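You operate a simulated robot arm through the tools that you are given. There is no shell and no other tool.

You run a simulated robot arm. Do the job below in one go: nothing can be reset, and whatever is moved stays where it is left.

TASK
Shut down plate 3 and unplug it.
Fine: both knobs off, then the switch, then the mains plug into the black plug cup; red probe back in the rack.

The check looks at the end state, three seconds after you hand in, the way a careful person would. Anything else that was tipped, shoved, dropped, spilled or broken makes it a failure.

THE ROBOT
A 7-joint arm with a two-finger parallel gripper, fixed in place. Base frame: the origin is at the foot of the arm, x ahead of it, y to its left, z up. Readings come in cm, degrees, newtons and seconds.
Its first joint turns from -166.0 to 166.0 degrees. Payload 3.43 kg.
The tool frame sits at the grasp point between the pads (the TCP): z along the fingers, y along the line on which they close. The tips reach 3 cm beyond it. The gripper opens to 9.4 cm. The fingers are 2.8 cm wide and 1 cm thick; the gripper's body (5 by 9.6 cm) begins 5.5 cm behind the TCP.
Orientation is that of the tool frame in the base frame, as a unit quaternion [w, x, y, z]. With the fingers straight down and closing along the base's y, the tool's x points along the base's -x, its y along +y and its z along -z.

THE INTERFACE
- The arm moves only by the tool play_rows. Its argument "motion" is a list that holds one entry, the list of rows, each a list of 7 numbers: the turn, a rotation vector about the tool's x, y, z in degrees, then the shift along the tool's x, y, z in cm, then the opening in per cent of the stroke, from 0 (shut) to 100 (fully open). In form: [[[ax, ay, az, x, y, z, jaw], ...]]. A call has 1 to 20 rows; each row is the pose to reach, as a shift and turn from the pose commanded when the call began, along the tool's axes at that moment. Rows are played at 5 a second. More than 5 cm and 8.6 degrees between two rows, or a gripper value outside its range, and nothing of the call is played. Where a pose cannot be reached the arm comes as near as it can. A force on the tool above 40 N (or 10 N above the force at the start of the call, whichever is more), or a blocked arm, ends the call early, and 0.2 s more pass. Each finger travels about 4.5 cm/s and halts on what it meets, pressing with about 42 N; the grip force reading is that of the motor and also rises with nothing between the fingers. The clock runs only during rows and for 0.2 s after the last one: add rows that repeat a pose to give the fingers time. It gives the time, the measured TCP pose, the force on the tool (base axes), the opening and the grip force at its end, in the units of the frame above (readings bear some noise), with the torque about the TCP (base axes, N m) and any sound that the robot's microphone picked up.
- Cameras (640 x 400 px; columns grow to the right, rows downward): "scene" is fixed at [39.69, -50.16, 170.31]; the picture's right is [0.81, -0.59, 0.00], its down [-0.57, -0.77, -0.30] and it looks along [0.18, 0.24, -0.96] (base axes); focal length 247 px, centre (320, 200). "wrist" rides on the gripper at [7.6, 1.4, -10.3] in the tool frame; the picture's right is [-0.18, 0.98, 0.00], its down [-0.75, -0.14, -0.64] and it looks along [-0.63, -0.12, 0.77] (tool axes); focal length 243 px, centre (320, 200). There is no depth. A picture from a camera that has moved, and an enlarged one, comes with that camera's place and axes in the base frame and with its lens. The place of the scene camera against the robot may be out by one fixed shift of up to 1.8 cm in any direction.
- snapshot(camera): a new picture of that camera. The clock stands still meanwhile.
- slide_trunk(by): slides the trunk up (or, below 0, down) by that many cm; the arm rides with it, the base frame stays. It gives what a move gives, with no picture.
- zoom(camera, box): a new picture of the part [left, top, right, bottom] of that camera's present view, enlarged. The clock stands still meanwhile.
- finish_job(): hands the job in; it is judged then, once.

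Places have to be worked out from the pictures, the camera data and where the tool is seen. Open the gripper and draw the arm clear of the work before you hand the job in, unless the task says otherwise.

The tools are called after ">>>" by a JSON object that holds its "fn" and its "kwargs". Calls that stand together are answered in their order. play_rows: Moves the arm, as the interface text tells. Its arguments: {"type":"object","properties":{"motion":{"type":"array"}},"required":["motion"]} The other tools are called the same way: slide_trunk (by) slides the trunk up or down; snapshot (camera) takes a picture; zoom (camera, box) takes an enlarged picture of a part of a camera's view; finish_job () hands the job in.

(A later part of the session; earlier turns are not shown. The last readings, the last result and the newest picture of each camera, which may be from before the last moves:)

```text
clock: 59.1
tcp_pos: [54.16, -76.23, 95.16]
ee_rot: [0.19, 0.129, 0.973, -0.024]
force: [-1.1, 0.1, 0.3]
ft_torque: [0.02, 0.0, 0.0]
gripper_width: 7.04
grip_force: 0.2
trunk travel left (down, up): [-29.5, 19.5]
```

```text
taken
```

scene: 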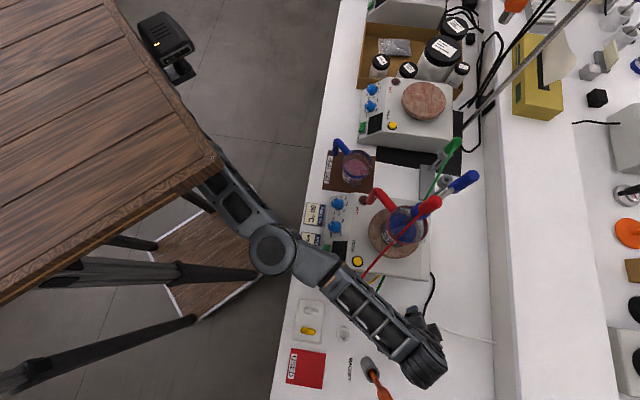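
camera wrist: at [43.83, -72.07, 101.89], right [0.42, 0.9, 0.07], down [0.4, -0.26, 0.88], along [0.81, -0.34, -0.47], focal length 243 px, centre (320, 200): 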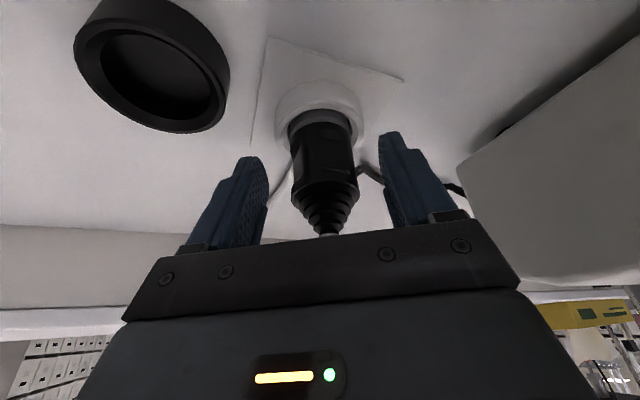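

The plug is centred between the pads and the cable clears the right finger. I close the gripper on the plug.

>>> {"fn": "play_rows", "kwargs": {"motion": [[[0, 0, 0, 0, 0, 0, 40], [0, 0, 0, 0, 0, 0, 0], [0, 0, 0, 0, 0, 0, 0], [0, 0, 0, 0, 0, 0, 0], [0, 0, 0, 0, 0, 0, 0]]]}}

>>> {"fn": "snapshot", "kwargs": {"camera": "wrist"}}

```text
clock: 60.3
tcp_pos: [54.3, -76.12, 95.22]
ee_rot: [0.19, 0.128, 0.973, -0.023]
force: [-1.7, 33.9, 0.4]
ft_torque: [0.75, 0.02, 0.02]
gripper_width: 4.95
grip_force: 44.9
trunk travel left (down, up): [-29.5, 19.5]
```

```text
taken
camera wrist: at [43.89, -71.9, 101.9], right [0.42, 0.91, 0.07], down [0.4, -0.26, 0.88], along [0.81, -0.34, -0.47], focal length 243 px, centre (320, 200)
```

wrist: 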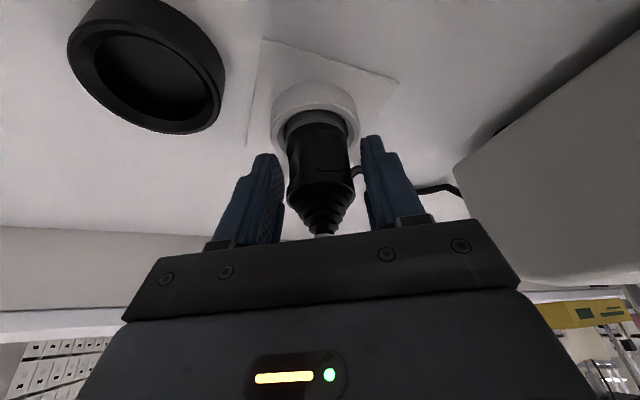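

The right finger's corner landed on the cable boss (jaw 4.95 cm, side load 34 N), so this grip direction won't do. I open and raise the trunk back straight up.

>>> {"fn": "play_rows", "kwargs": {"motion": [[[0, 0, 0, 0, 0, 0, 50], [0, 0, 0, 0, 0, 0, 75], [0, 0, 0, 0, 0, 0, 75], [0, 0, 0, 0, 0, 0, 75]]]}}

>>> {"fn": "slide_trunk", "kwargs": {"by": 9}}

>>> {"fn": "zoom", "kwargs": {"camera": "wrist", "box": [220, 0, 420, 160]}}

```text
clock: 61.3
tcp_pos: [54.15, -76.28, 95.28]
ee_rot: [0.19, 0.129, 0.973, -0.025]
force: [-1.1, -0.4, 1.1]
ft_torque: [0.02, -0.02, 0.01]
gripper_width: 7.07
grip_force: 0.1
trunk travel left (down, up): [-29.5, 19.5]
```

```text
clock: 62.6
tcp_pos: [54.14, -76.31, 104.2]
ee_rot: [0.19, 0.129, 0.973, -0.024]
force: [-0.3, 0.7, -0.2]
ft_torque: [-0.01, -0.01, 0.04]
gripper_width: 7.02
grip_force: 0.1
trunk travel left (down, up): [-38.5, 10.5]
```

```text
2.50 times, centred on (320, 80) of wrist
camera zoom: at [43.83, -72.07, 110.87], right [0.42, 0.9, 0.07], down [0.4, -0.26, 0.88], along [0.81, -0.34, -0.47], focal length 606 px, centre (320, 500)
```

zoom: 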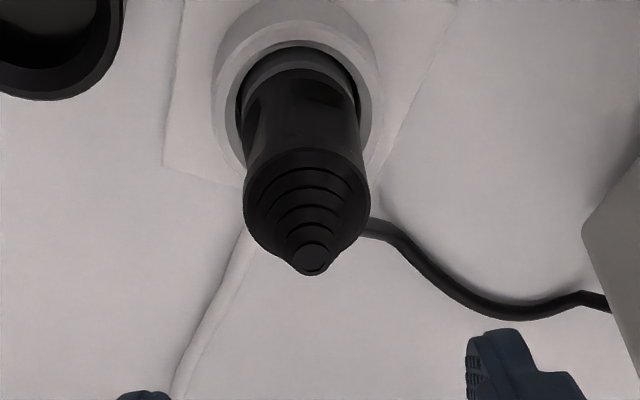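

The plug is undisturbed. I'll go for gripping along D (roll −90°), well clear of the cable exit, with the smallest outward tilt that reaches. First I untilt while backing off, then roll.

>>> {"fn": "play_rows", "kwargs": {"motion": [[[0, 7, 0, 1.2, 0.8, -0.8, 75], [0, 14, 0, 2.4, 1.6, -1.6, 75], [0, 22, 0, 3.6, 2.5, -2.5, 75], [0, 22, 0, 3.6, 2.5, -2.5, 75]]]}}

>>> {"fn": "play_rows", "kwargs": {"motion": [[[0, 0, -7.5, 0, 0, 0, 75], [0, 0, -15, 0, 0, 0, 75], [0, 0, -22.5, 0, 0, 0, 75], [0, 0, -30, 0, 0, 0, 75], [0, 0, -37.5, 0, 0, 0, 75], [0, 0, -45, 0, 0, 0, 75], [0, 0, -52.5, 0, 0, 0, 75], [0, 0, -60, 0, 0, 0, 75], [0, 0, -60, 0, 0, 0, 75]]]}}

```text
clock: 63.6
tcp_pos: [50.81, -73.27, 105.17]
ee_rot: [0.0, 0.131, 0.991, 0.002]
force: [-0.2, 0.1, 0.3]
ft_torque: [0.02, -0.02, 0.03]
gripper_width: 7.04
grip_force: 0.2
out of reach, approached as far as the arm can: row 2, 3, 4
trunk travel left (down, up): [-38.5, 10.5]
```

```text
clock: 65.6
tcp_pos: [50.85, -73.47, 105.2]
ee_rot: [0.002, -0.384, 0.923, 0.0]
force: [-1.6, 0.0, 0.2]
ft_torque: [0.01, 0.02, 0.0]
gripper_width: 7.05
grip_force: 0.2
trunk travel left (down, up): [-38.5, 10.5]
```

Now 10° tilt toward D with the shift to above the plug.

>>> {"fn": "play_rows", "kwargs": {"motion": [[[3.5, 0, 0, -0.15, -1.4, 0.7, 75], [7, 0, 0, -0.3, -2.8, 1.4, 75], [10, 0, 0, -0.45, -4.2, 2, 75], [10, 0, 0, -0.45, -4.2, 2, 75], [10, 0, 0, -0.45, -4.2, 2, 75]]]}}

>>> {"fn": "snapshot", "kwargs": {"camera": "wrist"}}

```text
clock: 66.8
tcp_pos: [54.12, -75.83, 103.14]
ee_rot: [0.036, -0.381, 0.92, -0.081]
force: [-0.5, 0.7, -0.7]
ft_torque: [0.01, -0.01, -0.02]
gripper_width: 7.04
grip_force: 0.0
trunk travel left (down, up): [-38.5, 10.5]
```

```text
taken
camera wrist: at [46.31, -78.96, 113.04], right [-0.55, 0.82, -0.17], down [0.55, 0.51, 0.66], along [0.62, 0.27, -0.73], focal length 243 px, centre (320, 200)
```

wrist: 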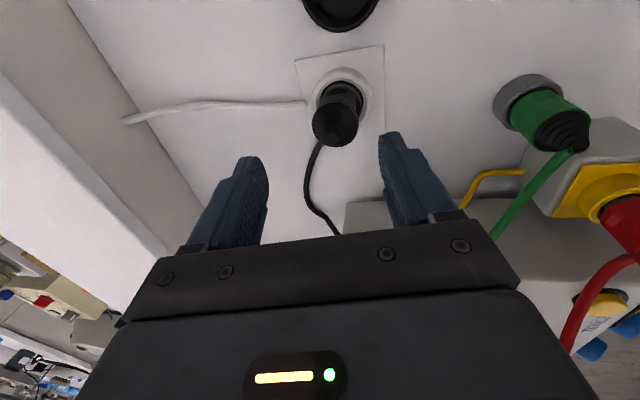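

10° reached without complaint; I try reducing the tilt to 7° while holding position.

>>> {"fn": "play_rows", "kwargs": {"motion": [[[-1.5, 0, 0, 0.2, -0.2, 0, 75], [-3, 0, 0, 0.2, -0.2, 0, 75], [-3, 0, 0, 0.2, -0.2, 0, 75], [-3, 0, 0, 0.2, -0.2, 0, 75]]]}}

```text
clock: 67.8
tcp_pos: [53.76, -74.89, 103.17]
ee_rot: [0.024, -0.382, 0.922, -0.057]
force: [-0.2, 0.7, -0.4]
ft_torque: [0.02, -0.02, 0.0]
gripper_width: 7.07
grip_force: 0.1
out of reach, approached as far as the arm can: row 1, 2, 3, 4
trunk travel left (down, up): [-38.5, 10.5]
```

7° isn't enough, so I go to 11° and complete the alignment.

>>> {"fn": "play_rows", "kwargs": {"motion": [[[2, 0, 0, 0.3, -0.5, 0, 75], [4, 0, 0, 0.61, -1.13, 0.1, 75], [4, 0, 0, 0.61, -1.13, 0.1, 75], [4, 0, 0, 0.61, -1.13, 0.1, 75]]]}}

>>> {"fn": "zoom", "kwargs": {"camera": "wrist", "box": [220, 20, 460, 220]}}

```text
clock: 68.8
tcp_pos: [54.18, -76.13, 103.28]
ee_rot: [0.038, -0.381, 0.92, -0.09]
force: [0.5, 0.7, 0.6]
ft_torque: [0.0, 0.02, 0.01]
gripper_width: 7.05
grip_force: 0.1
trunk travel left (down, up): [-38.5, 10.5]
```

```text
2.00 times, centred on (340, 120) of wrist
camera zoom: at [46.29, -79.16, 113.02], right [-0.55, 0.81, -0.19], down [0.54, 0.52, 0.66], along [0.63, 0.26, -0.73], focal length 485 px, centre (280, 360)
```

zoom: 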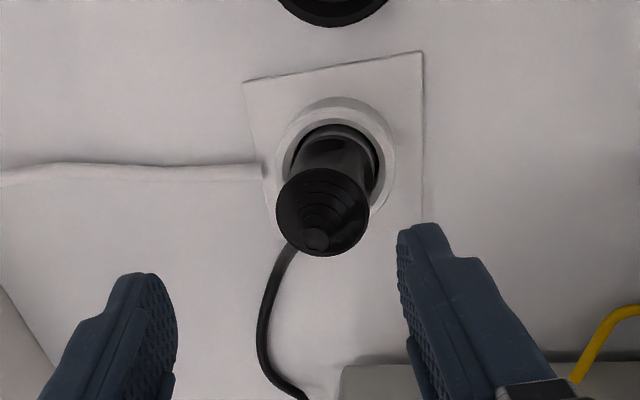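

Aligned exactly. The cable exits in the free direction between the fingers. I lower the trunk 8.4 cm.

>>> {"fn": "slide_trunk", "kwargs": {"by": -8.4}}

>>> {"fn": "snapshot", "kwargs": {"camera": "wrist"}}

```text
clock: 70.0
tcp_pos: [54.27, -76.14, 94.73]
ee_rot: [0.038, -0.381, 0.919, -0.089]
force: [-0.6, 0.1, 0.7]
ft_torque: [0.01, 0.05, 0.03]
gripper_width: 7.08
grip_force: 0.0
trunk travel left (down, up): [-30.1, 18.9]
```

```text
taken
camera wrist: at [46.29, -79.15, 104.63], right [-0.55, 0.81, -0.19], down [0.54, 0.52, 0.66], along [0.63, 0.26, -0.73], focal length 243 px, centre (320, 200)
```

wrist: 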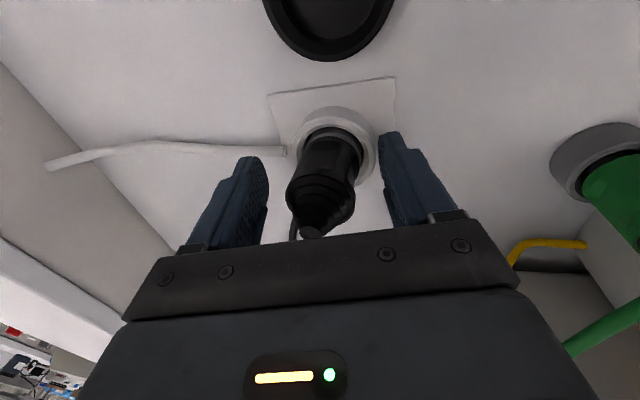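

Plug between the pads. I close.

>>> {"fn": "play_rows", "kwargs": {"motion": [[[0, 0, 0, 0, 0, 0, 40], [0, 0, 0, 0, 0, 0, 0], [0, 0, 0, 0, 0, 0, 0], [0, 0, 0, 0, 0, 0, 0], [0, 0, 0, 0, 0, 0, 0]]]}}

>>> {"fn": "snapshot", "kwargs": {"camera": "wrist"}}

```text
clock: 70.7
tcp_pos: [53.74, -75.6, 94.69]
ee_rot: [0.036, -0.378, 0.922, -0.078]
force: [-23.4, 50.3, 10.9]
ft_torque: [2.12, 0.94, -0.39]
gripper_width: 5.26
grip_force: 29.3
trunk travel left (down, up): [-30.1, 18.9]
stopped in row 3: the force on the tool passed its limit at 44 N (the readings are from after the stop); the commanded pose is now the measured one
```

```text
taken
camera wrist: at [45.82, -78.81, 104.44], right [-0.55, 0.82, -0.17], down [0.55, 0.51, 0.66], along [0.63, 0.27, -0.73], focal length 243 px, centre (320, 200)
```

wrist: 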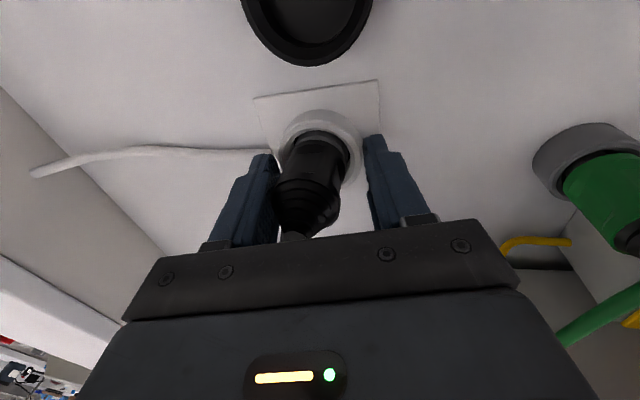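

The −D fingertip landed on the socket collar (tilt makes that tip lower). I open, raise 1.5 cm, re-centre and grip higher on the plug body.

>>> {"fn": "play_rows", "kwargs": {"motion": [[[0, 0, 0, 0, 0, 0, 50], [0, 0, 0, 0, 0, 0, 75], [0, 0, 0, 0, 0, 0, 75], [0, 0, 0, 0, 0, 0, 75]]]}}

>>> {"fn": "slide_trunk", "kwargs": {"by": 1.6}}

>>> {"fn": "snapshot", "kwargs": {"camera": "wrist"}}

```text
clock: 71.7
tcp_pos: [54.01, -76.06, 94.68]
ee_rot: [0.038, -0.379, 0.921, -0.084]
force: [0.5, 0.6, 0.3]
ft_torque: [-0.02, 0.0, -0.01]
gripper_width: 7.02
grip_force: 0.0
trunk travel left (down, up): [-30.1, 18.9]
```

```text
clock: 72.3
tcp_pos: [54.03, -76.01, 96.26]
ee_rot: [0.038, -0.379, 0.921, -0.084]
force: [0.0, -0.1, -0.5]
ft_torque: [-0.03, 0.01, 0.03]
gripper_width: 7.07
grip_force: 0.0
trunk travel left (down, up): [-31.7, 17.3]
```

```text
taken
camera wrist: at [46.1, -79.08, 106.04], right [-0.55, 0.82, -0.18], down [0.55, 0.51, 0.66], along [0.63, 0.27, -0.73], focal length 243 px, centre (320, 200)
```

wrist: 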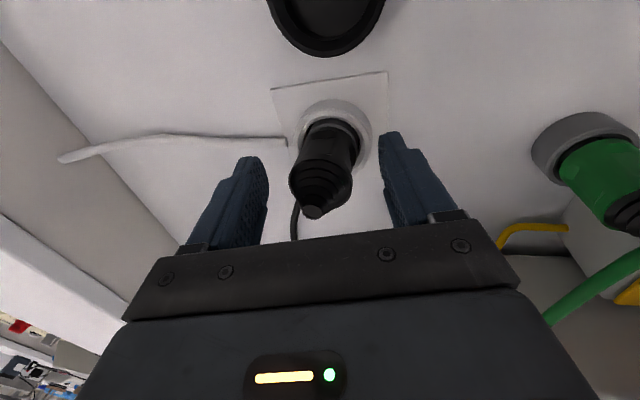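

Centred at D≈92.0 with the tips above the collar. I close again.

>>> {"fn": "play_rows", "kwargs": {"motion": [[[0, 0, 0, 0, -0.15, 0, 60], [0, 0, 0, 0, -0.15, 0, 40], [0, 0, 0, 0, -0.15, 0, 0], [0, 0, 0, 0, -0.15, 0, 0], [0, 0, 0, 0, -0.15, 0, 0], [0, 0, 0, 0, -0.15, 0, 0]]]}}

>>> {"fn": "snapshot", "kwargs": {"camera": "wrist"}}

```text
clock: 73.7
tcp_pos: [53.94, -75.89, 96.22]
ee_rot: [0.037, -0.38, 0.921, -0.083]
force: [-14.1, 23.7, -2.3]
ft_torque: [1.49, 1.17, -0.02]
gripper_width: 3.92
grip_force: 42.3
trunk travel left (down, up): [-31.7, 17.3]
```

```text
taken
camera wrist: at [46.05, -78.97, 106.01], right [-0.55, 0.82, -0.17], down [0.55, 0.51, 0.66], along [0.63, 0.27, -0.73], focal length 243 px, centre (320, 200)
```

wrist: 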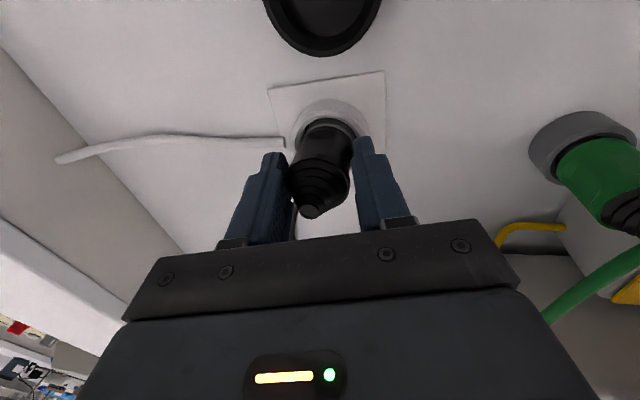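

Gripped (3.92 cm, 42 N) with a 26 N side load toward −D. I relax by shifting 0.35 cm to −D, then lift with the trunk in a small step first.

>>> {"fn": "play_rows", "kwargs": {"motion": [[[0, 0, 0, 0, 0.2, 0, 0], [0, 0, 0, 0, 0.35, 0, 0], [0, 0, 0, 0, 0.35, 0, 0]]]}}

>>> {"fn": "slide_trunk", "kwargs": {"by": 1.5}}

>>> {"fn": "snapshot", "kwargs": {"camera": "wrist"}}

```text
clock: 74.5
tcp_pos: [53.87, -75.82, 96.26]
ee_rot: [0.037, -0.38, 0.92, -0.084]
force: [-6.6, 10.0, -6.4]
ft_torque: [1.22, 1.09, -0.02]
gripper_width: 3.95
grip_force: 42.2
trunk travel left (down, up): [-31.7, 17.3]
```

```text
clock: 75.1
tcp_pos: [53.95, -75.9, 97.71]
ee_rot: [0.038, -0.38, 0.92, -0.086]
force: [-1.4, -0.4, 0.0]
ft_torque: [-0.01, 0.02, -0.01]
gripper_width: 3.31
grip_force: 41.8
trunk travel left (down, up): [-33.2, 15.8]
```

```text
taken
camera wrist: at [46.06, -78.94, 107.58], right [-0.55, 0.81, -0.18], down [0.55, 0.52, 0.66], along [0.63, 0.27, -0.73], focal length 243 px, centre (320, 200)
```

wrist: 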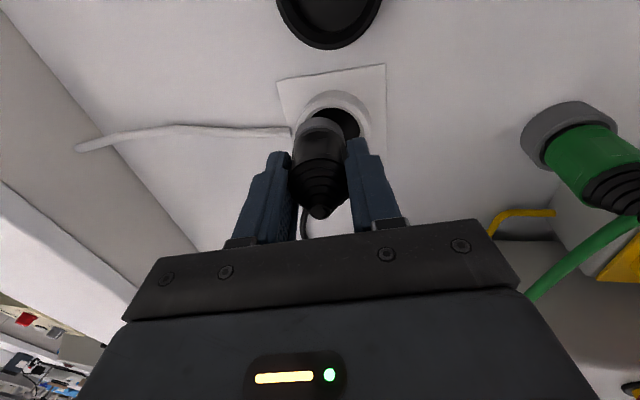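

The plug came free and self-aligned in the pads (3.31 cm, no load). I lift another 5 cm.

>>> {"fn": "slide_trunk", "kwargs": {"by": 5.5}}

>>> {"fn": "snapshot", "kwargs": {"camera": "wrist"}}

>>> {"fn": "snapshot", "kwargs": {"camera": "scene"}}

>>> {"fn": "zoom", "kwargs": {"camera": "wrist", "box": [240, 0, 400, 120]}}

```text
clock: 76.1
tcp_pos: [53.84, -75.84, 103.16]
ee_rot: [0.038, -0.38, 0.92, -0.084]
force: [-0.4, -0.6, -0.4]
ft_torque: [0.01, 0.0, -0.01]
gripper_width: 3.34
grip_force: 41.9
trunk travel left (down, up): [-38.7, 10.3]
```

```text
taken
camera wrist: at [45.99, -78.92, 113.0], right [-0.55, 0.82, -0.18], down [0.55, 0.51, 0.66], along [0.63, 0.27, -0.73], focal length 243 px, centre (320, 200)
```

wrist: 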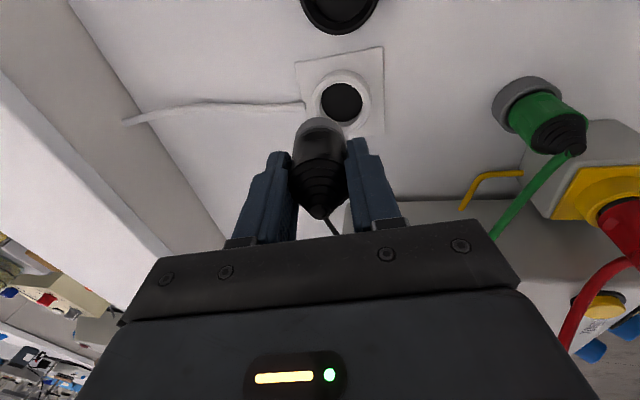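

```text
taken
```

scene: 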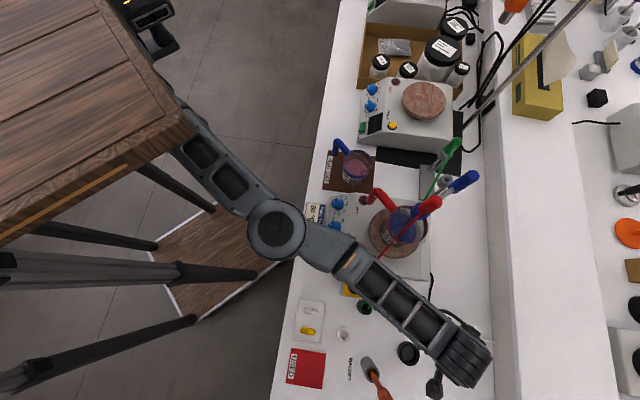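

```text
3.33 times, centred on (320, 60) of wrist
camera zoom: at [45.99, -78.92, 113.0], right [-0.55, 0.82, -0.18], down [0.55, 0.51, 0.66], along [0.63, 0.27, -0.73], focal length 809 px, centre (320, 667)
```

zoom: 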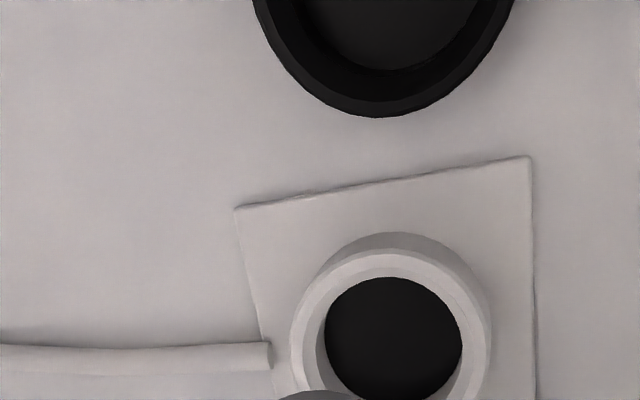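

Plug is out, hanging flush with the tool (11° lean). The cup is at about (D 91.0, L −23.6). I spin the tool −20° about its axis to swing the wrist camera away from the magnet stick, then move over the cup, allowing for the lean of the plug's lower end.

>>> {"fn": "play_rows", "kwargs": {"motion": [[[0, 0, -7, 0, 0, 0, 0], [0, 0, -14, 0, 0, 0, 0], [0, 0, -20, 1.5, 0.4, -0.1, 0], [0, 0, -20, 4, 1.0, -0.2, 0], [0, 0, -20, 6, 1.5, -0.3, 0], [0, 0, -20, 8.04, 1.9, -0.37, 0], [0, 0, -20, 8.04, 1.9, -0.37, 0], [0, 0, -20, 8.04, 1.9, -0.37, 0]]]}}

>>> {"fn": "snapshot", "kwargs": {"camera": "wrist"}}

>>> {"fn": "snapshot", "kwargs": {"camera": "scene"}}

```text
clock: 77.9
tcp_pos: [46.64, -77.63, 103.03]
ee_rot: [0.022, -0.533, 0.841, -0.089]
force: [-0.6, 0.2, -0.5]
ft_torque: [-0.01, -0.01, 0.03]
gripper_width: 3.31
grip_force: 42.0
out of reach, approached as far as the arm can: row 4, 5, 6, 7, 8
trunk travel left (down, up): [-38.7, 10.3]
```

```text
taken
camera wrist: at [40.57, -82.66, 113.37], right [-0.8, 0.57, -0.18], down [0.36, 0.7, 0.61], along [0.48, 0.42, -0.77], focal length 243 px, centre (320, 200)
```

wrist: 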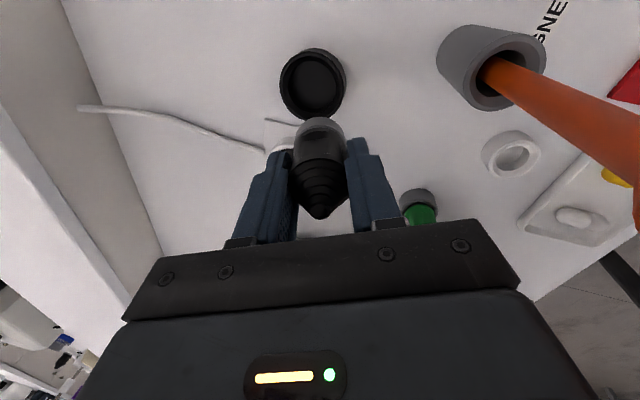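

```text
taken
```

scene: 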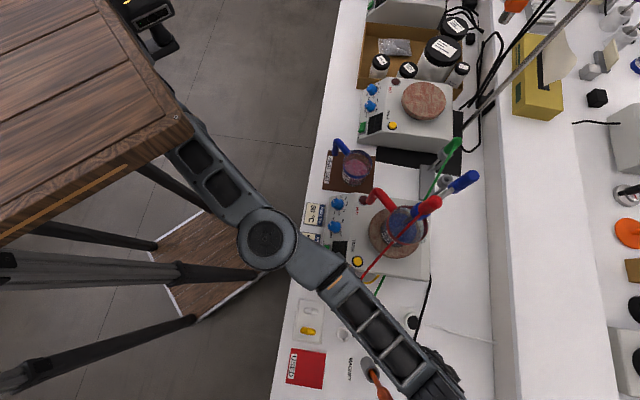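

Short by about 2 cm at the cup. I test whether a higher arm posture (to be compensated by the trunk later) reaches further: 8 cm up while moving to the cup's position.

>>> {"fn": "play_rows", "kwargs": {"motion": [[[0, 0, 0, 0.1, -0.3, -2, 0], [0, 0, 0, 0.2, -0.6, -4, 0], [0, 0, 0, 1.2, -1.2, -6, 0], [0, 0, 0, 2, -1.9, -7, 0], [0, 0, 0, 2.68, -2.55, -7.52, 0], [0, 0, 0, 2.68, -2.55, -7.52, 0], [0, 0, 0, 2.68, -2.55, -7.52, 0]]]}}

```text
clock: 79.5
tcp_pos: [46.34, -77.79, 110.99]
ee_rot: [0.023, -0.534, 0.841, -0.089]
force: [0.1, -0.1, -0.8]
ft_torque: [-0.03, 0.03, 0.0]
gripper_width: 3.3
grip_force: 41.6
out of reach, approached as far as the arm can: row 3, 4, 5, 6, 7
trunk travel left (down, up): [-38.7, 10.3]
```

Reach is the same at either height, so the −110° roll is what costs reach. A better fix on the magnet stick (D 77.3, L −27.5) shows plenty of room, so I roll back to −90° and go over the cup at z≈103.

>>> {"fn": "play_rows", "kwargs": {"motion": [[[0, 0, 7, 0, 0, 2, 0], [0, 0, 14, 0, 0, 4, 0], [0, 0, 20, 0.3, 0, 6, 0], [0, 0, 20, 0.8, 0, 8.2, 0], [0, 0, 20, 1.47, 0.01, 8.22, 0], [0, 0, 20, 1.47, 0.01, 8.22, 0], [0, 0, 20, 1.47, 0.01, 8.22, 0]]]}}

>>> {"fn": "snapshot", "kwargs": {"camera": "wrist"}}

>>> {"fn": "snapshot", "kwargs": {"camera": "scene"}}

```text
clock: 81.1
tcp_pos: [46.74, -77.51, 102.6]
ee_rot: [0.038, -0.38, 0.92, -0.084]
force: [0.3, -0.2, -0.6]
ft_torque: [0.05, 0.01, -0.02]
gripper_width: 3.35
grip_force: 41.7
out of reach, approached as far as the arm can: row 2, 3, 4, 5, 6, 7
trunk travel left (down, up): [-38.7, 10.3]
```

```text
taken
camera wrist: at [38.88, -80.67, 112.34], right [-0.55, 0.82, -0.18], down [0.55, 0.51, 0.66], along [0.63, 0.27, -0.73], focal length 243 px, centre (320, 200)
```

wrist: 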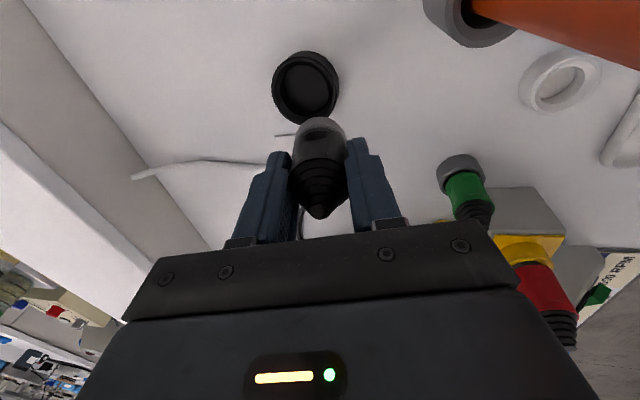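

```text
taken
```

scene: 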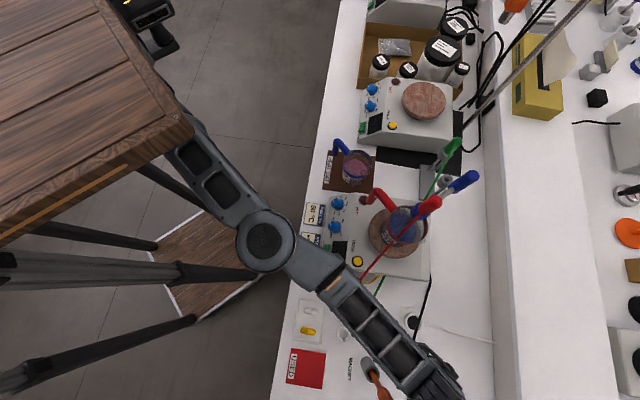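

Reach depends on azimuth, which suggests the arm's posture wasn't re-swung when I slid sideways. I raise above the stick's top (≈116), pull back to D≈70 at the cup's L, and re-extend so the first joint swings round.

>>> {"fn": "play_rows", "kwargs": {"motion": [[[0, 0, 0, 0.6, -0.7, -3.7, 0], [0, 0, 0, 1.2, -1.4, -7.5, 0], [0, 0, 0, 1.84, -2.07, -11.2, 0], [0, 0, 0, 1.84, 2.35, -12.0, 0], [0, 0, 0, 1.84, 6.8, -12.85, 0], [0, 0, 0, 1.84, 11.2, -13.7, 0], [0, 0, 0, 1.84, 15.6, -14.5, 0], [0, 0, 0, 1.84, 15.6, -14.5, 0]]]}}

>>> {"fn": "snapshot", "kwargs": {"camera": "scene"}}

```text
clock: 82.9
tcp_pos: [32.28, -66.17, 113.57]
ee_rot: [0.037, -0.38, 0.92, -0.084]
force: [0.5, 0.5, -0.2]
ft_torque: [0.04, 0.01, 0.0]
gripper_width: 3.31
grip_force: 41.8
out of reach, approached as far as the arm can: row 2, 3
trunk travel left (down, up): [-38.7, 10.3]
```

```text
taken
```

scene: 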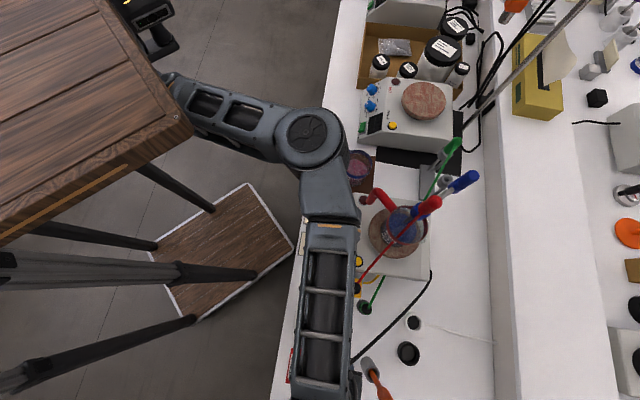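

Now I extend outward again along L≈−23.6 at this height.

>>> {"fn": "play_rows", "kwargs": {"motion": [[[0, 0, 0, 0, -4.4, 0.8, 0], [0, 0, 0, 0, -8.8, 1.63, 0], [0, 0, 0, 0, -13.2, 2.45, 0], [0, 0, 0, 0, -17.2, 3.2, 0], [0, 0, 0, 0, -19.7, 3.65, 0], [0, 0, 0, 0, -19.7, 3.65, 0], [0, 0, 0, 0, -19.7, 3.65, 0]]]}}

>>> {"fn": "snapshot", "kwargs": {"camera": "scene"}}

```text
clock: 84.5
tcp_pos: [45.78, -77.5, 113.47]
ee_rot: [0.037, -0.379, 0.921, -0.084]
force: [-0.3, -0.8, -0.6]
ft_torque: [0.01, 0.03, 0.0]
gripper_width: 3.31
grip_force: 42.1
out of reach, approached as far as the arm can: row 4, 5, 6, 7
trunk travel left (down, up): [-38.7, 10.3]
```

```text
taken
```

scene: 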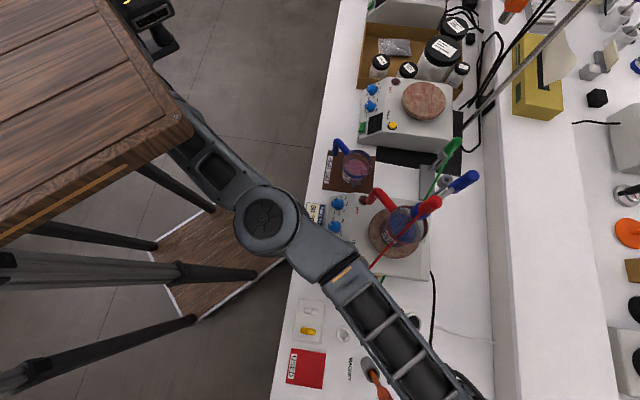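

Still limited. The scene suggests the shoulder pivot stays put, so I test by swinging the TCP around the base axis at safe height (azimuth ≈ −75°) to see whether the first joint follows.

>>> {"fn": "play_rows", "kwargs": {"motion": [[[0, 0, 0, 0, 4.4, -4.5, 0], [0, 0, 0, 1, 8.5, -8, 0], [0, 0, 0, 4, 12, -9, 0], [0, 0, 0, 7, 15.5, -10, 0], [0, 0, 0, 10, 18.5, -11, 0], [0, 0, 0, 13, 21, -11.5, 0], [0, 0, 0, 15, 22, -12, 0], [0, 0, 0, 15, 22, -12, 0]]]}}

>>> {"fn": "snapshot", "kwargs": {"camera": "scene"}}

```text
refused: row 1 steps farther than a row can; nothing moved
```

```text
taken
```

scene: 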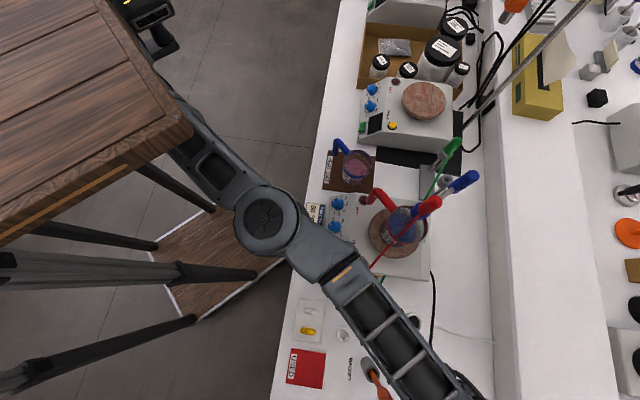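

Dragging the plug that far would strain its cable, so I skip that test. Instead I lean the tool more, to ~19° toward the cup (along +D,−L), which brings the plug's lower end over the cup within reach.

>>> {"fn": "play_rows", "kwargs": {"motion": [[[1.5, 3.8, 0, 0, 0, 2, 0], [3, 7.6, 0, 0, -0.1, 4.5, 0], [4.5, 11.5, 0, 0, -0.2, 7, 0], [4.5, 11.5, 0, 0, -0.3, 9.5, 0], [4.5, 11.5, 0, 0, -0.36, 10.7, 0], [4.5, 11.5, 0, 0, -0.36, 10.7, 0]]]}}

>>> {"fn": "snapshot", "kwargs": {"camera": "wrist"}}

>>> {"fn": "zoom", "kwargs": {"camera": "wrist", "box": [250, 20, 400, 220]}}

>>> {"fn": "snapshot", "kwargs": {"camera": "scene"}}

```text
clock: 85.9
tcp_pos: [47.59, -79.22, 103.06]
ee_rot: [-0.04, -0.367, 0.916, -0.157]
force: [1.0, 0.1, -0.8]
ft_torque: [0.03, -0.01, 0.01]
gripper_width: 3.33
grip_force: 42.3
trunk travel left (down, up): [-38.7, 10.3]
```

```text
taken
camera wrist: at [40.53, -79.96, 113.84], right [-0.54, 0.79, -0.29], down [0.62, 0.61, 0.5], along [0.57, 0.09, -0.82], focal length 243 px, centre (320, 200)
```

wrist: 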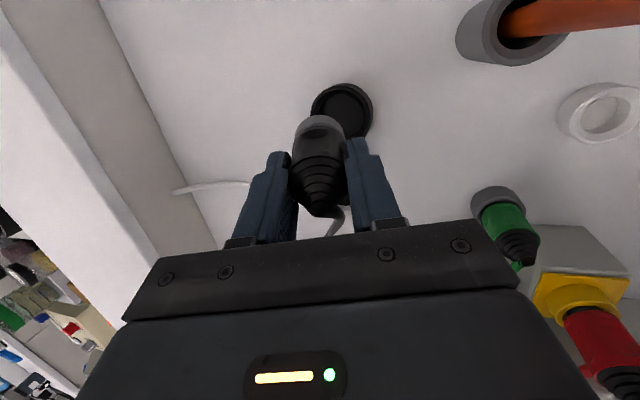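

```text
2.00 times, centred on (325, 120) of wrist
camera zoom: at [40.53, -79.96, 113.84], right [-0.54, 0.79, -0.29], down [0.62, 0.61, 0.5], along [0.57, 0.09, -0.82], focal length 485 px, centre (310, 360)
```

zoom: 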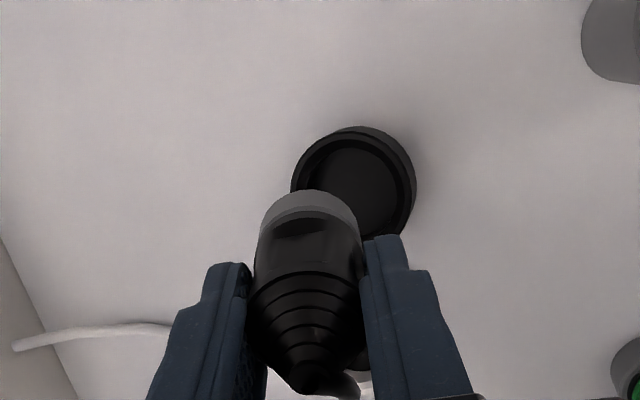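

```text
taken
```

scene: 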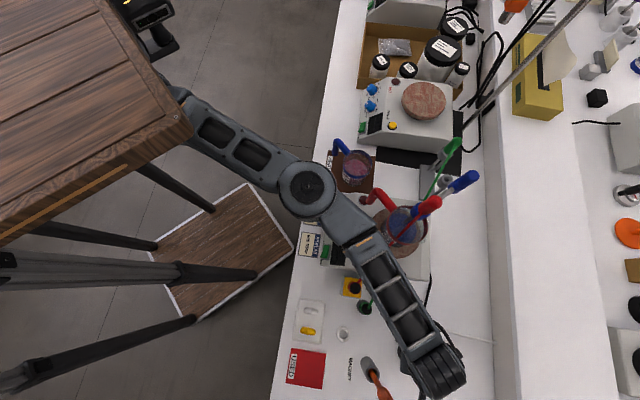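

That posture reaches easily. With slack available I reduce the D-lean by 8° so the plug is more upright over the cup.

>>> {"fn": "play_rows", "kwargs": {"motion": [[[-4, 0, 0, 0, -0.3, 0.1, 0], [-8, 0, 0, -0.03, -0.64, 0.17, 0], [-8, 0, 0, -0.03, -0.64, 0.17, 0], [-8, 0, 0, -0.03, -0.64, 0.17, 0]]]}}

>>> {"fn": "zoom", "kwargs": {"camera": "wrist", "box": [250, 20, 400, 220]}}

```text
clock: 86.9
tcp_pos: [47.67, -78.41, 102.85]
ee_rot: [-0.067, -0.364, 0.924, -0.093]
force: [0.2, -0.5, -0.5]
ft_torque: [0.0, 0.01, -0.02]
gripper_width: 3.32
grip_force: 42.5
out of reach, approached as far as the arm can: row 2, 3, 4
trunk travel left (down, up): [-38.7, 10.3]
```

```text
2.00 times, centred on (325, 120) of wrist
camera zoom: at [41.68, -80.24, 114.14], right [-0.54, 0.83, -0.16], down [0.68, 0.54, 0.5], along [0.5, 0.16, -0.85], focal length 485 px, centre (310, 360)
```

zoom: 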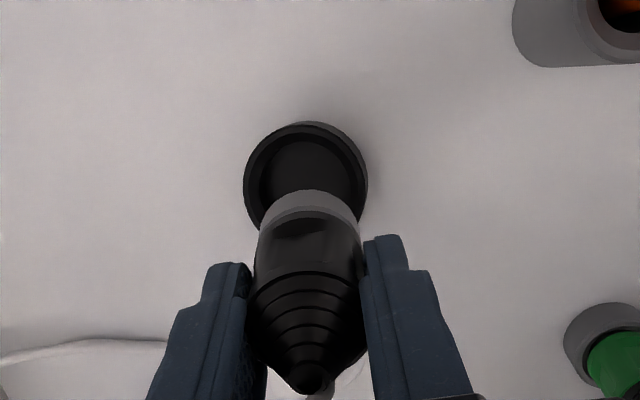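

At that lean it falls short, so I settle on an intermediate lean (~15°). The refined cup centre is (D 90.95, L −23.8), rim z 91, with the plug bottom ≈6.3 cm below the TCP. I move to just above the cup and check.

>>> {"fn": "play_rows", "kwargs": {"motion": [[[2, 0, 0, 0.05, -0.1, 1, 0], [4, 0, 0, 0.1, -0.2, 2, 0], [4, 0, 0, 0.156, -0.29, 3, 0], [4, 0, 0, 0.156, -0.29, 4.0, 0], [4, 0, 0, 0.156, -0.29, 4.0, 0]]]}}

>>> {"fn": "zoom", "kwargs": {"camera": "wrist", "box": [250, 20, 400, 220]}}

```text
clock: 88.1
tcp_pos: [47.74, -79.44, 99.09]
ee_rot: [-0.052, -0.367, 0.92, -0.125]
force: [0.7, 0.3, -0.1]
ft_torque: [-0.01, -0.02, 0.0]
gripper_width: 3.32
grip_force: 41.5
trunk travel left (down, up): [-38.7, 10.3]
```

```text
2.00 times, centred on (325, 120) of wrist
camera zoom: at [41.07, -80.7, 110.1], right [-0.54, 0.81, -0.22], down [0.65, 0.57, 0.5], along [0.54, 0.13, -0.84], focal length 485 px, centre (310, 360)
```

zoom: 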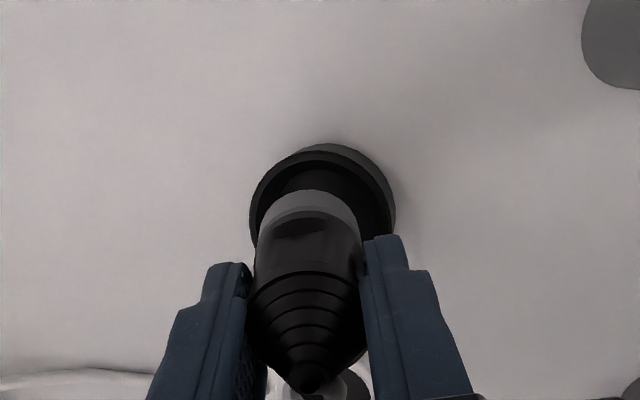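

Position is right (TCP D 89.93, L −22.42; cup (90.93, −23.7)). I lower 3.2 cm vertically so the plug's end enters the cup.

>>> {"fn": "play_rows", "kwargs": {"motion": [[[0, 0, 0, 0.1, 0.2, 1, 0], [0, 0, 0, -0.1, 0.4, 2, 0], [0, 0, 0, -0.3, 0.5, 2.6, 0], [0, 0, 0, -0.41, 0.61, 3.12, 0], [0, 0, 0, -0.41, 0.61, 3.12, 0]]]}}

>>> {"fn": "zoom", "kwargs": {"camera": "wrist", "box": [240, 40, 400, 240]}}

>>> {"fn": "zoom", "kwargs": {"camera": "scene", "box": [370, 290, 470, 400]}}

```text
clock: 89.2
tcp_pos: [47.73, -79.23, 96.17]
ee_rot: [-0.053, -0.368, 0.919, -0.134]
force: [2.3, -1.5, 5.4]
ft_torque: [-0.07, -0.07, 0.04]
gripper_width: 3.34
grip_force: 42.1
out of reach, approached as far as the arm can: row 1, 2, 3, 4, 5
trunk travel left (down, up): [-38.7, 10.3]
stopped in row 5: the force on the tool passed its limit at 43 N (the readings are from after the stop); the commanded pose is now the measured one
```

```text
2.00 times, centred on (320, 140) of wrist
camera zoom: at [40.98, -80.26, 107.28], right [-0.54, 0.8, -0.24], down [0.64, 0.58, 0.5], along [0.54, 0.12, -0.83], focal length 485 px, centre (320, 320)
```

zoom: 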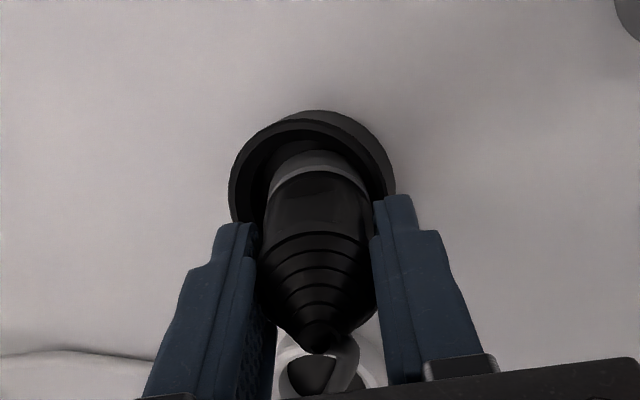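

```text
3.64 times, centred on (420, 345) of scene
camera zoom: at [39.69, -50.16, 170.31], right [0.81, -0.59, 0.0], down [-0.57, -0.77, -0.3], along [0.18, 0.24, -0.96], focal length 899 px, centre (-44, -327)
```

zoom: 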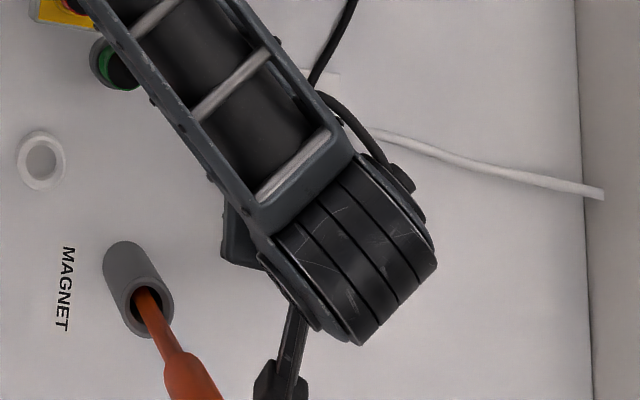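

The plug's end is in the cup and touched its floor (bottom ≈ z 90, centred to within 0.2 cm). I open the jaws fully and let it settle.

>>> {"fn": "play_rows", "kwargs": {"motion": [[[0, 0, 0, 0, 0, 0, 45], [0, 0, 0, 0, 0, 0, 60], [0, 0, 0, 0, 0, 0, 80], [0, 0, 0, 0, 0, 0, 100], [0, 0, 0, 0, 0, 0, 100], [0, 0, 0, 0, 0, 0, 100]]]}}

>>> {"fn": "snapshot", "kwargs": {"camera": "wrist"}}

```text
clock: 90.6
tcp_pos: [47.54, -79.12, 96.16]
ee_rot: [-0.052, -0.367, 0.919, -0.132]
force: [-0.1, 0.4, 0.3]
ft_torque: [-0.01, -0.01, 0.01]
gripper_width: 9.41
grip_force: 0.0
trunk travel left (down, up): [-38.7, 10.3]
```

```text
taken
camera wrist: at [40.95, -80.25, 107.19], right [-0.54, 0.8, -0.24], down [0.64, 0.58, 0.5], along [0.54, 0.12, -0.83], focal length 243 px, centre (320, 200)
```

wrist: 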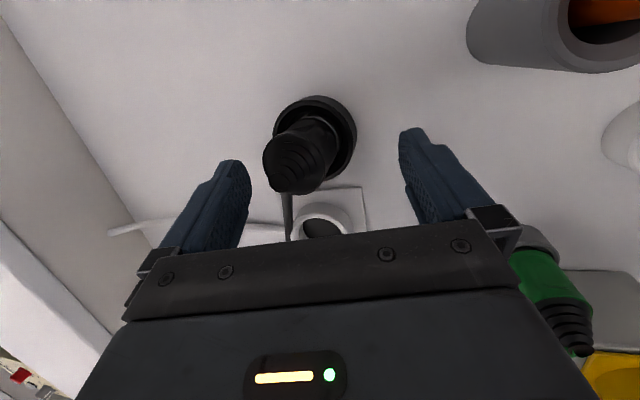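

The plug now stands upright in the black cup. I rise straight up with the trunk and check.

>>> {"fn": "slide_trunk", "kwargs": {"by": 9.5}}

>>> {"fn": "snapshot", "kwargs": {"camera": "wrist"}}

>>> {"fn": "zoom", "kwargs": {"camera": "wrist", "box": [240, 40, 400, 240]}}

>>> {"fn": "snapshot", "kwargs": {"camera": "scene"}}

```text
clock: 91.9
tcp_pos: [47.55, -79.05, 105.65]
ee_rot: [-0.053, -0.367, 0.919, -0.133]
force: [-1.0, 0.4, 0.3]
ft_torque: [0.0, -0.02, 0.0]
gripper_width: 9.4
grip_force: 0.1
trunk travel left (down, up): [-48.2, 0.8]
```

```text
taken
camera wrist: at [40.95, -80.24, 116.67], right [-0.54, 0.8, -0.24], down [0.64, 0.58, 0.5], along [0.54, 0.12, -0.83], focal length 243 px, centre (320, 200)
```

wrist: 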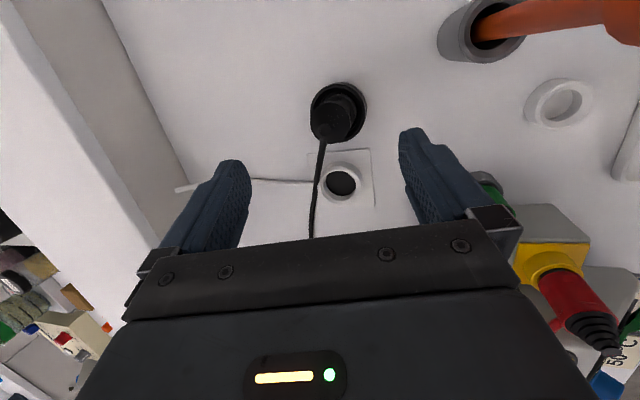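

```text
2.00 times, centred on (320, 140) of wrist
camera zoom: at [40.95, -80.24, 116.67], right [-0.54, 0.8, -0.24], down [0.64, 0.58, 0.5], along [0.54, 0.12, -0.83], focal length 485 px, centre (320, 320)
```

zoom: 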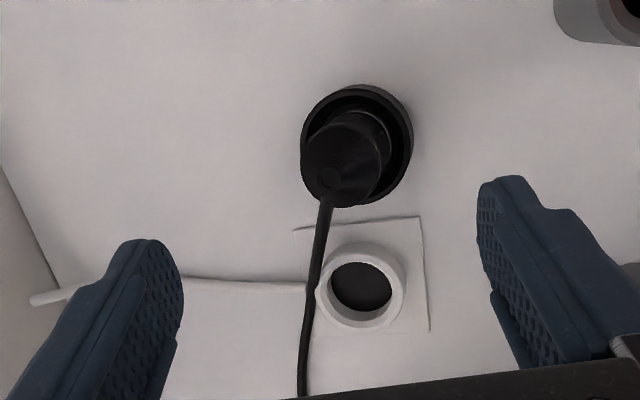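

```text
taken
```

scene: 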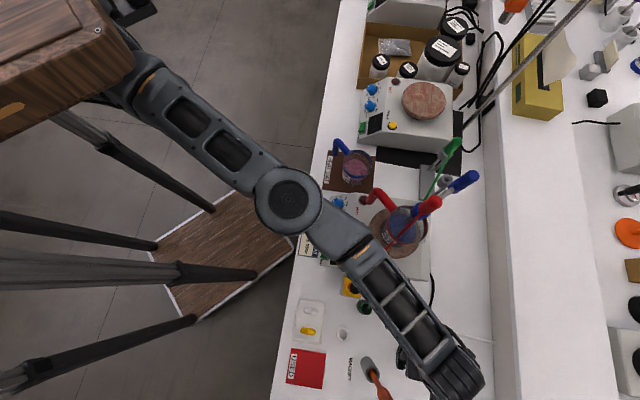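

The plug is securely in the cup. Next is the red probe: I climb well clear, return to the neutral vertical orientation and move in front of the stand at about (D 72, L 5, z 138).

>>> {"fn": "play_rows", "kwargs": {"motion": [[[-1.5, 0, 7.3, 0.84, 0.87, -4.2, 100], [-3, 0, 14.65, 1.67, 1.75, -8.3, 100], [-4.55, 0, 22, 2.51, 2.62, -12.5, 100], [-6.07, 0.1, 29.3, 2.72, 4.15, -16.9, 100], [-7.6, 0.1, 36.6, 2.94, 5.67, -21.4, 100], [-9.1, 0.1, 43.95, 3.15, 7.2, -25.8, 100], [-10.6, 0.2, 51.3, 0.47, 8.46, -29.4, 100], [-12.1, 0.2, 58.6, -2.2, 9.7, -32.9, 100], [-13.65, 0.2, 65.9, -4.88, 10.97, -36.5, 100], [-15.2, 0.25, 73.25, -8.6, 10.95, -37.35, 100], [-16.7, 0.3, 80.6, -12.3, 10.93, -38.2, 100], [-18.2, 0.3, 87.9, -16.1, 10.9, -39.05, 100], [-18.2, 0.3, 87.9, -19.8, 10.9, -39.9, 100], [-18.2, 0.3, 87.9, -19.8, 10.9, -39.9, 100]]]}}

>>> {"fn": "snapshot", "kwargs": {"camera": "wrist"}}

>>> {"fn": "snapshot", "kwargs": {"camera": "scene"}}

```text
clock: 94.9
tcp_pos: [54.62, -47.22, 137.8]
ee_rot: [-0.001, 0.383, 0.924, 0.0]
force: [0.1, 0.0, 0.6]
ft_torque: [0.02, 0.01, 0.04]
gripper_width: 9.42
grip_force: 0.0
trunk travel left (down, up): [-48.2, 0.8]
```

```text
taken
camera wrist: at [50.05, -40.81, 148.08], right [0.83, 0.56, 0.0], down [0.43, -0.63, 0.64], along [0.36, -0.53, -0.77], focal length 243 px, centre (320, 200)
```

wrist: 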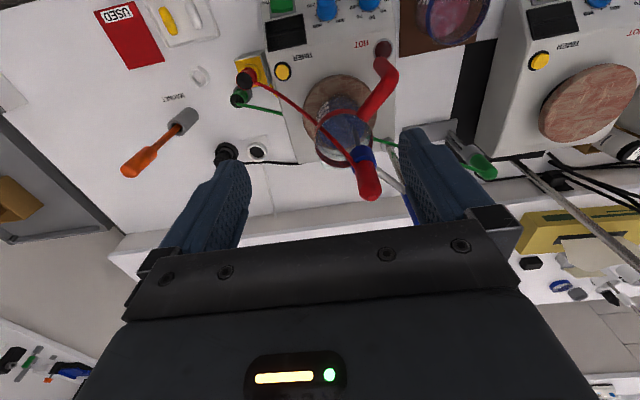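

```text
taken
```

scene: 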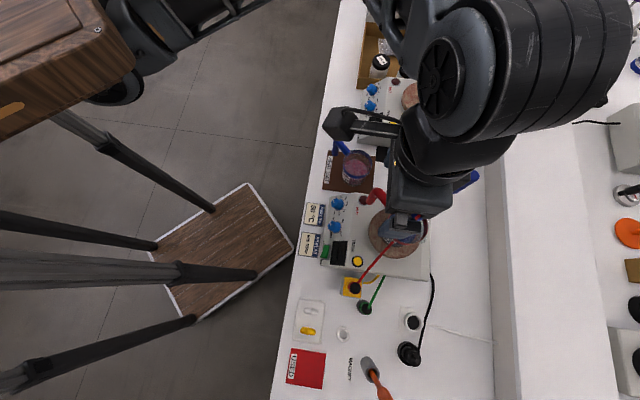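

I zoom on the probe handle, collar and rack from here.

>>> {"fn": "zoom", "kwargs": {"camera": "wrist", "box": [300, 80, 440, 220]}}

>>> {"fn": "zoom", "kwargs": {"camera": "wrist", "box": [360, 100, 520, 230]}}

```text
2.86 times, centred on (370, 150) of wrist
camera zoom: at [50.05, -40.81, 148.08], right [0.83, 0.56, 0.0], down [0.43, -0.63, 0.64], along [0.36, -0.53, -0.77], focal length 693 px, centre (177, 343)
```

zoom: 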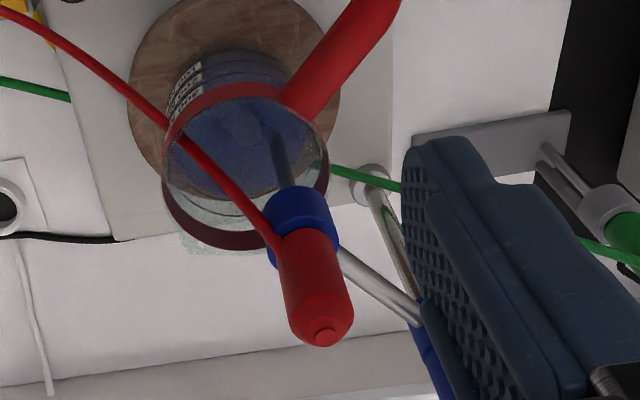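

```text
3.08 times, centred on (440, 165) of wrist
camera zoom: at [50.05, -40.81, 148.08], right [0.83, 0.56, 0.0], down [0.43, -0.63, 0.64], along [0.36, -0.53, -0.77], focal length 746 px, centre (-49, 308)
```

zoom: 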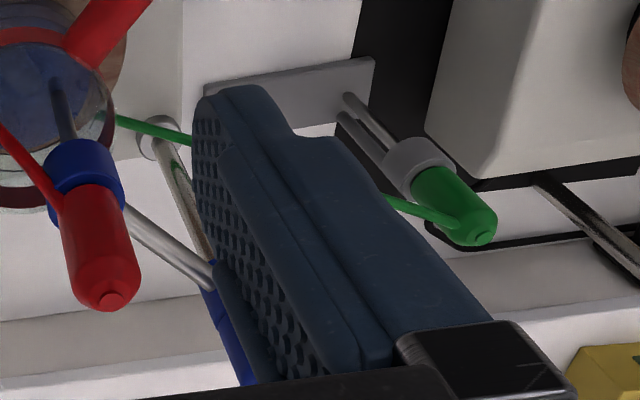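

The handle's top is at about z≈127 near (D 82.4, L 9.1). I shift to L 9.1 and closer for a second bearing, keeping the tips above the handle.

>>> {"fn": "play_rows", "kwargs": {"motion": [[[0, 0, 0, -2, 2, 0, 100], [0, 0, 0, -4, 4, 0, 100], [0, 0, 0, -4, 4, 0, 100], [0, 0, 0, -4, 4, 0, 100]]]}}

>>> {"fn": "snapshot", "kwargs": {"camera": "wrist"}}

>>> {"fn": "zoom", "kwargs": {"camera": "wrist", "box": [250, 60, 430, 230]}}

```text
clock: 95.9
tcp_pos: [60.14, -47.01, 137.89]
ee_rot: [-0.001, 0.383, 0.924, 0.0]
force: [0.1, 0.2, 0.6]
ft_torque: [0.0, 0.03, 0.02]
gripper_width: 9.4
grip_force: 0.1
trunk travel left (down, up): [-48.2, 0.8]
```

```text
taken
camera wrist: at [55.63, -40.72, 148.05], right [0.83, 0.56, 0.0], down [0.43, -0.63, 0.64], along [0.36, -0.53, -0.77], focal length 243 px, centre (320, 200)
```

wrist: 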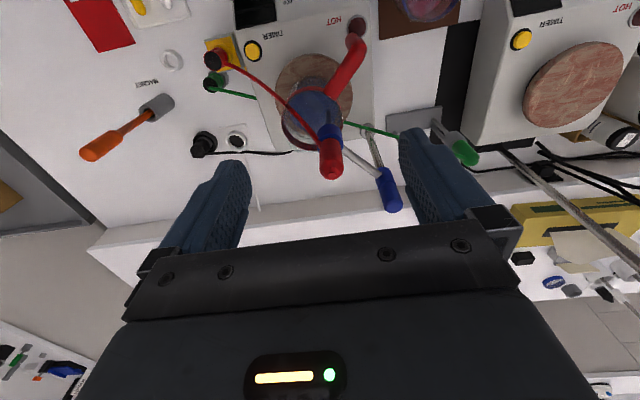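

```text
2.35 times, centred on (340, 145) of wrist
camera zoom: at [55.63, -40.72, 148.05], right [0.83, 0.56, 0.0], down [0.43, -0.63, 0.64], along [0.36, -0.53, -0.77], focal length 571 px, centre (273, 329)
```

zoom: 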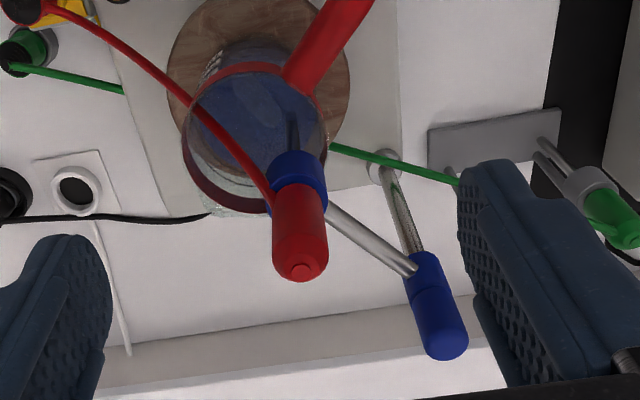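

Two views put the probe axis at (D 82.7, L 9.1) with the handle top at z≈126.3. Before grasping I shift left to locate the empty rack tube.

>>> {"fn": "play_rows", "kwargs": {"motion": [[[0, 0, 0, 0, 4, 0, 100], [0, 0, 0, 0, 8, 0, 100], [0, 0, 0, -2, 12, 0, 100], [0, 0, 0, -4, 14, 0, 100], [0, 0, 0, -4, 14, 0, 100]]]}}

>>> {"fn": "snapshot", "kwargs": {"camera": "wrist"}}

>>> {"fn": "zoom", "kwargs": {"camera": "wrist", "box": [240, 80, 400, 220]}}

```text
clock: 97.1
tcp_pos: [72.68, -40.0, 137.58]
ee_rot: [-0.001, 0.382, 0.924, 0.0]
force: [-0.1, 0.4, 0.3]
ft_torque: [0.02, -0.01, -0.02]
gripper_width: 9.39
grip_force: 0.1
trunk travel left (down, up): [-48.2, 0.8]
```

```text
taken
camera wrist: at [68.23, -33.61, 147.98], right [0.83, 0.56, 0.0], down [0.43, -0.63, 0.64], along [0.36, -0.53, -0.77], focal length 243 px, centre (320, 200)
```

wrist: 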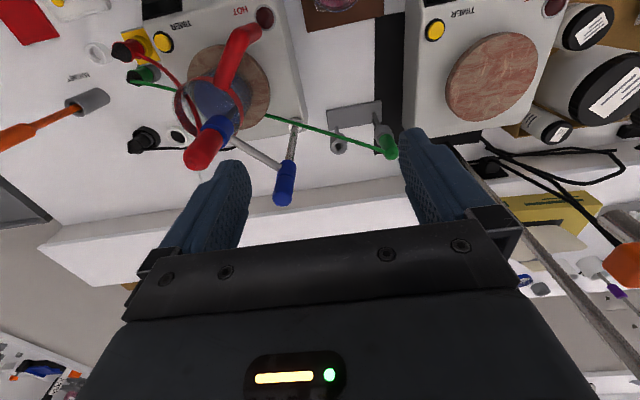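

```text
2.86 times, centred on (320, 150) of wrist
camera zoom: at [68.23, -33.61, 147.98], right [0.83, 0.56, 0.0], down [0.43, -0.63, 0.64], along [0.36, -0.53, -0.77], focal length 693 px, centre (320, 343)
```

zoom: 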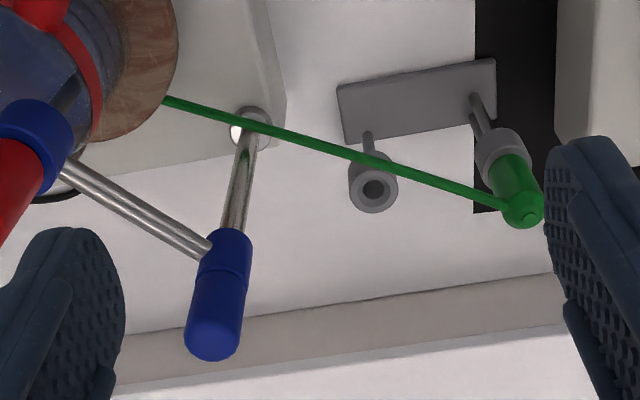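

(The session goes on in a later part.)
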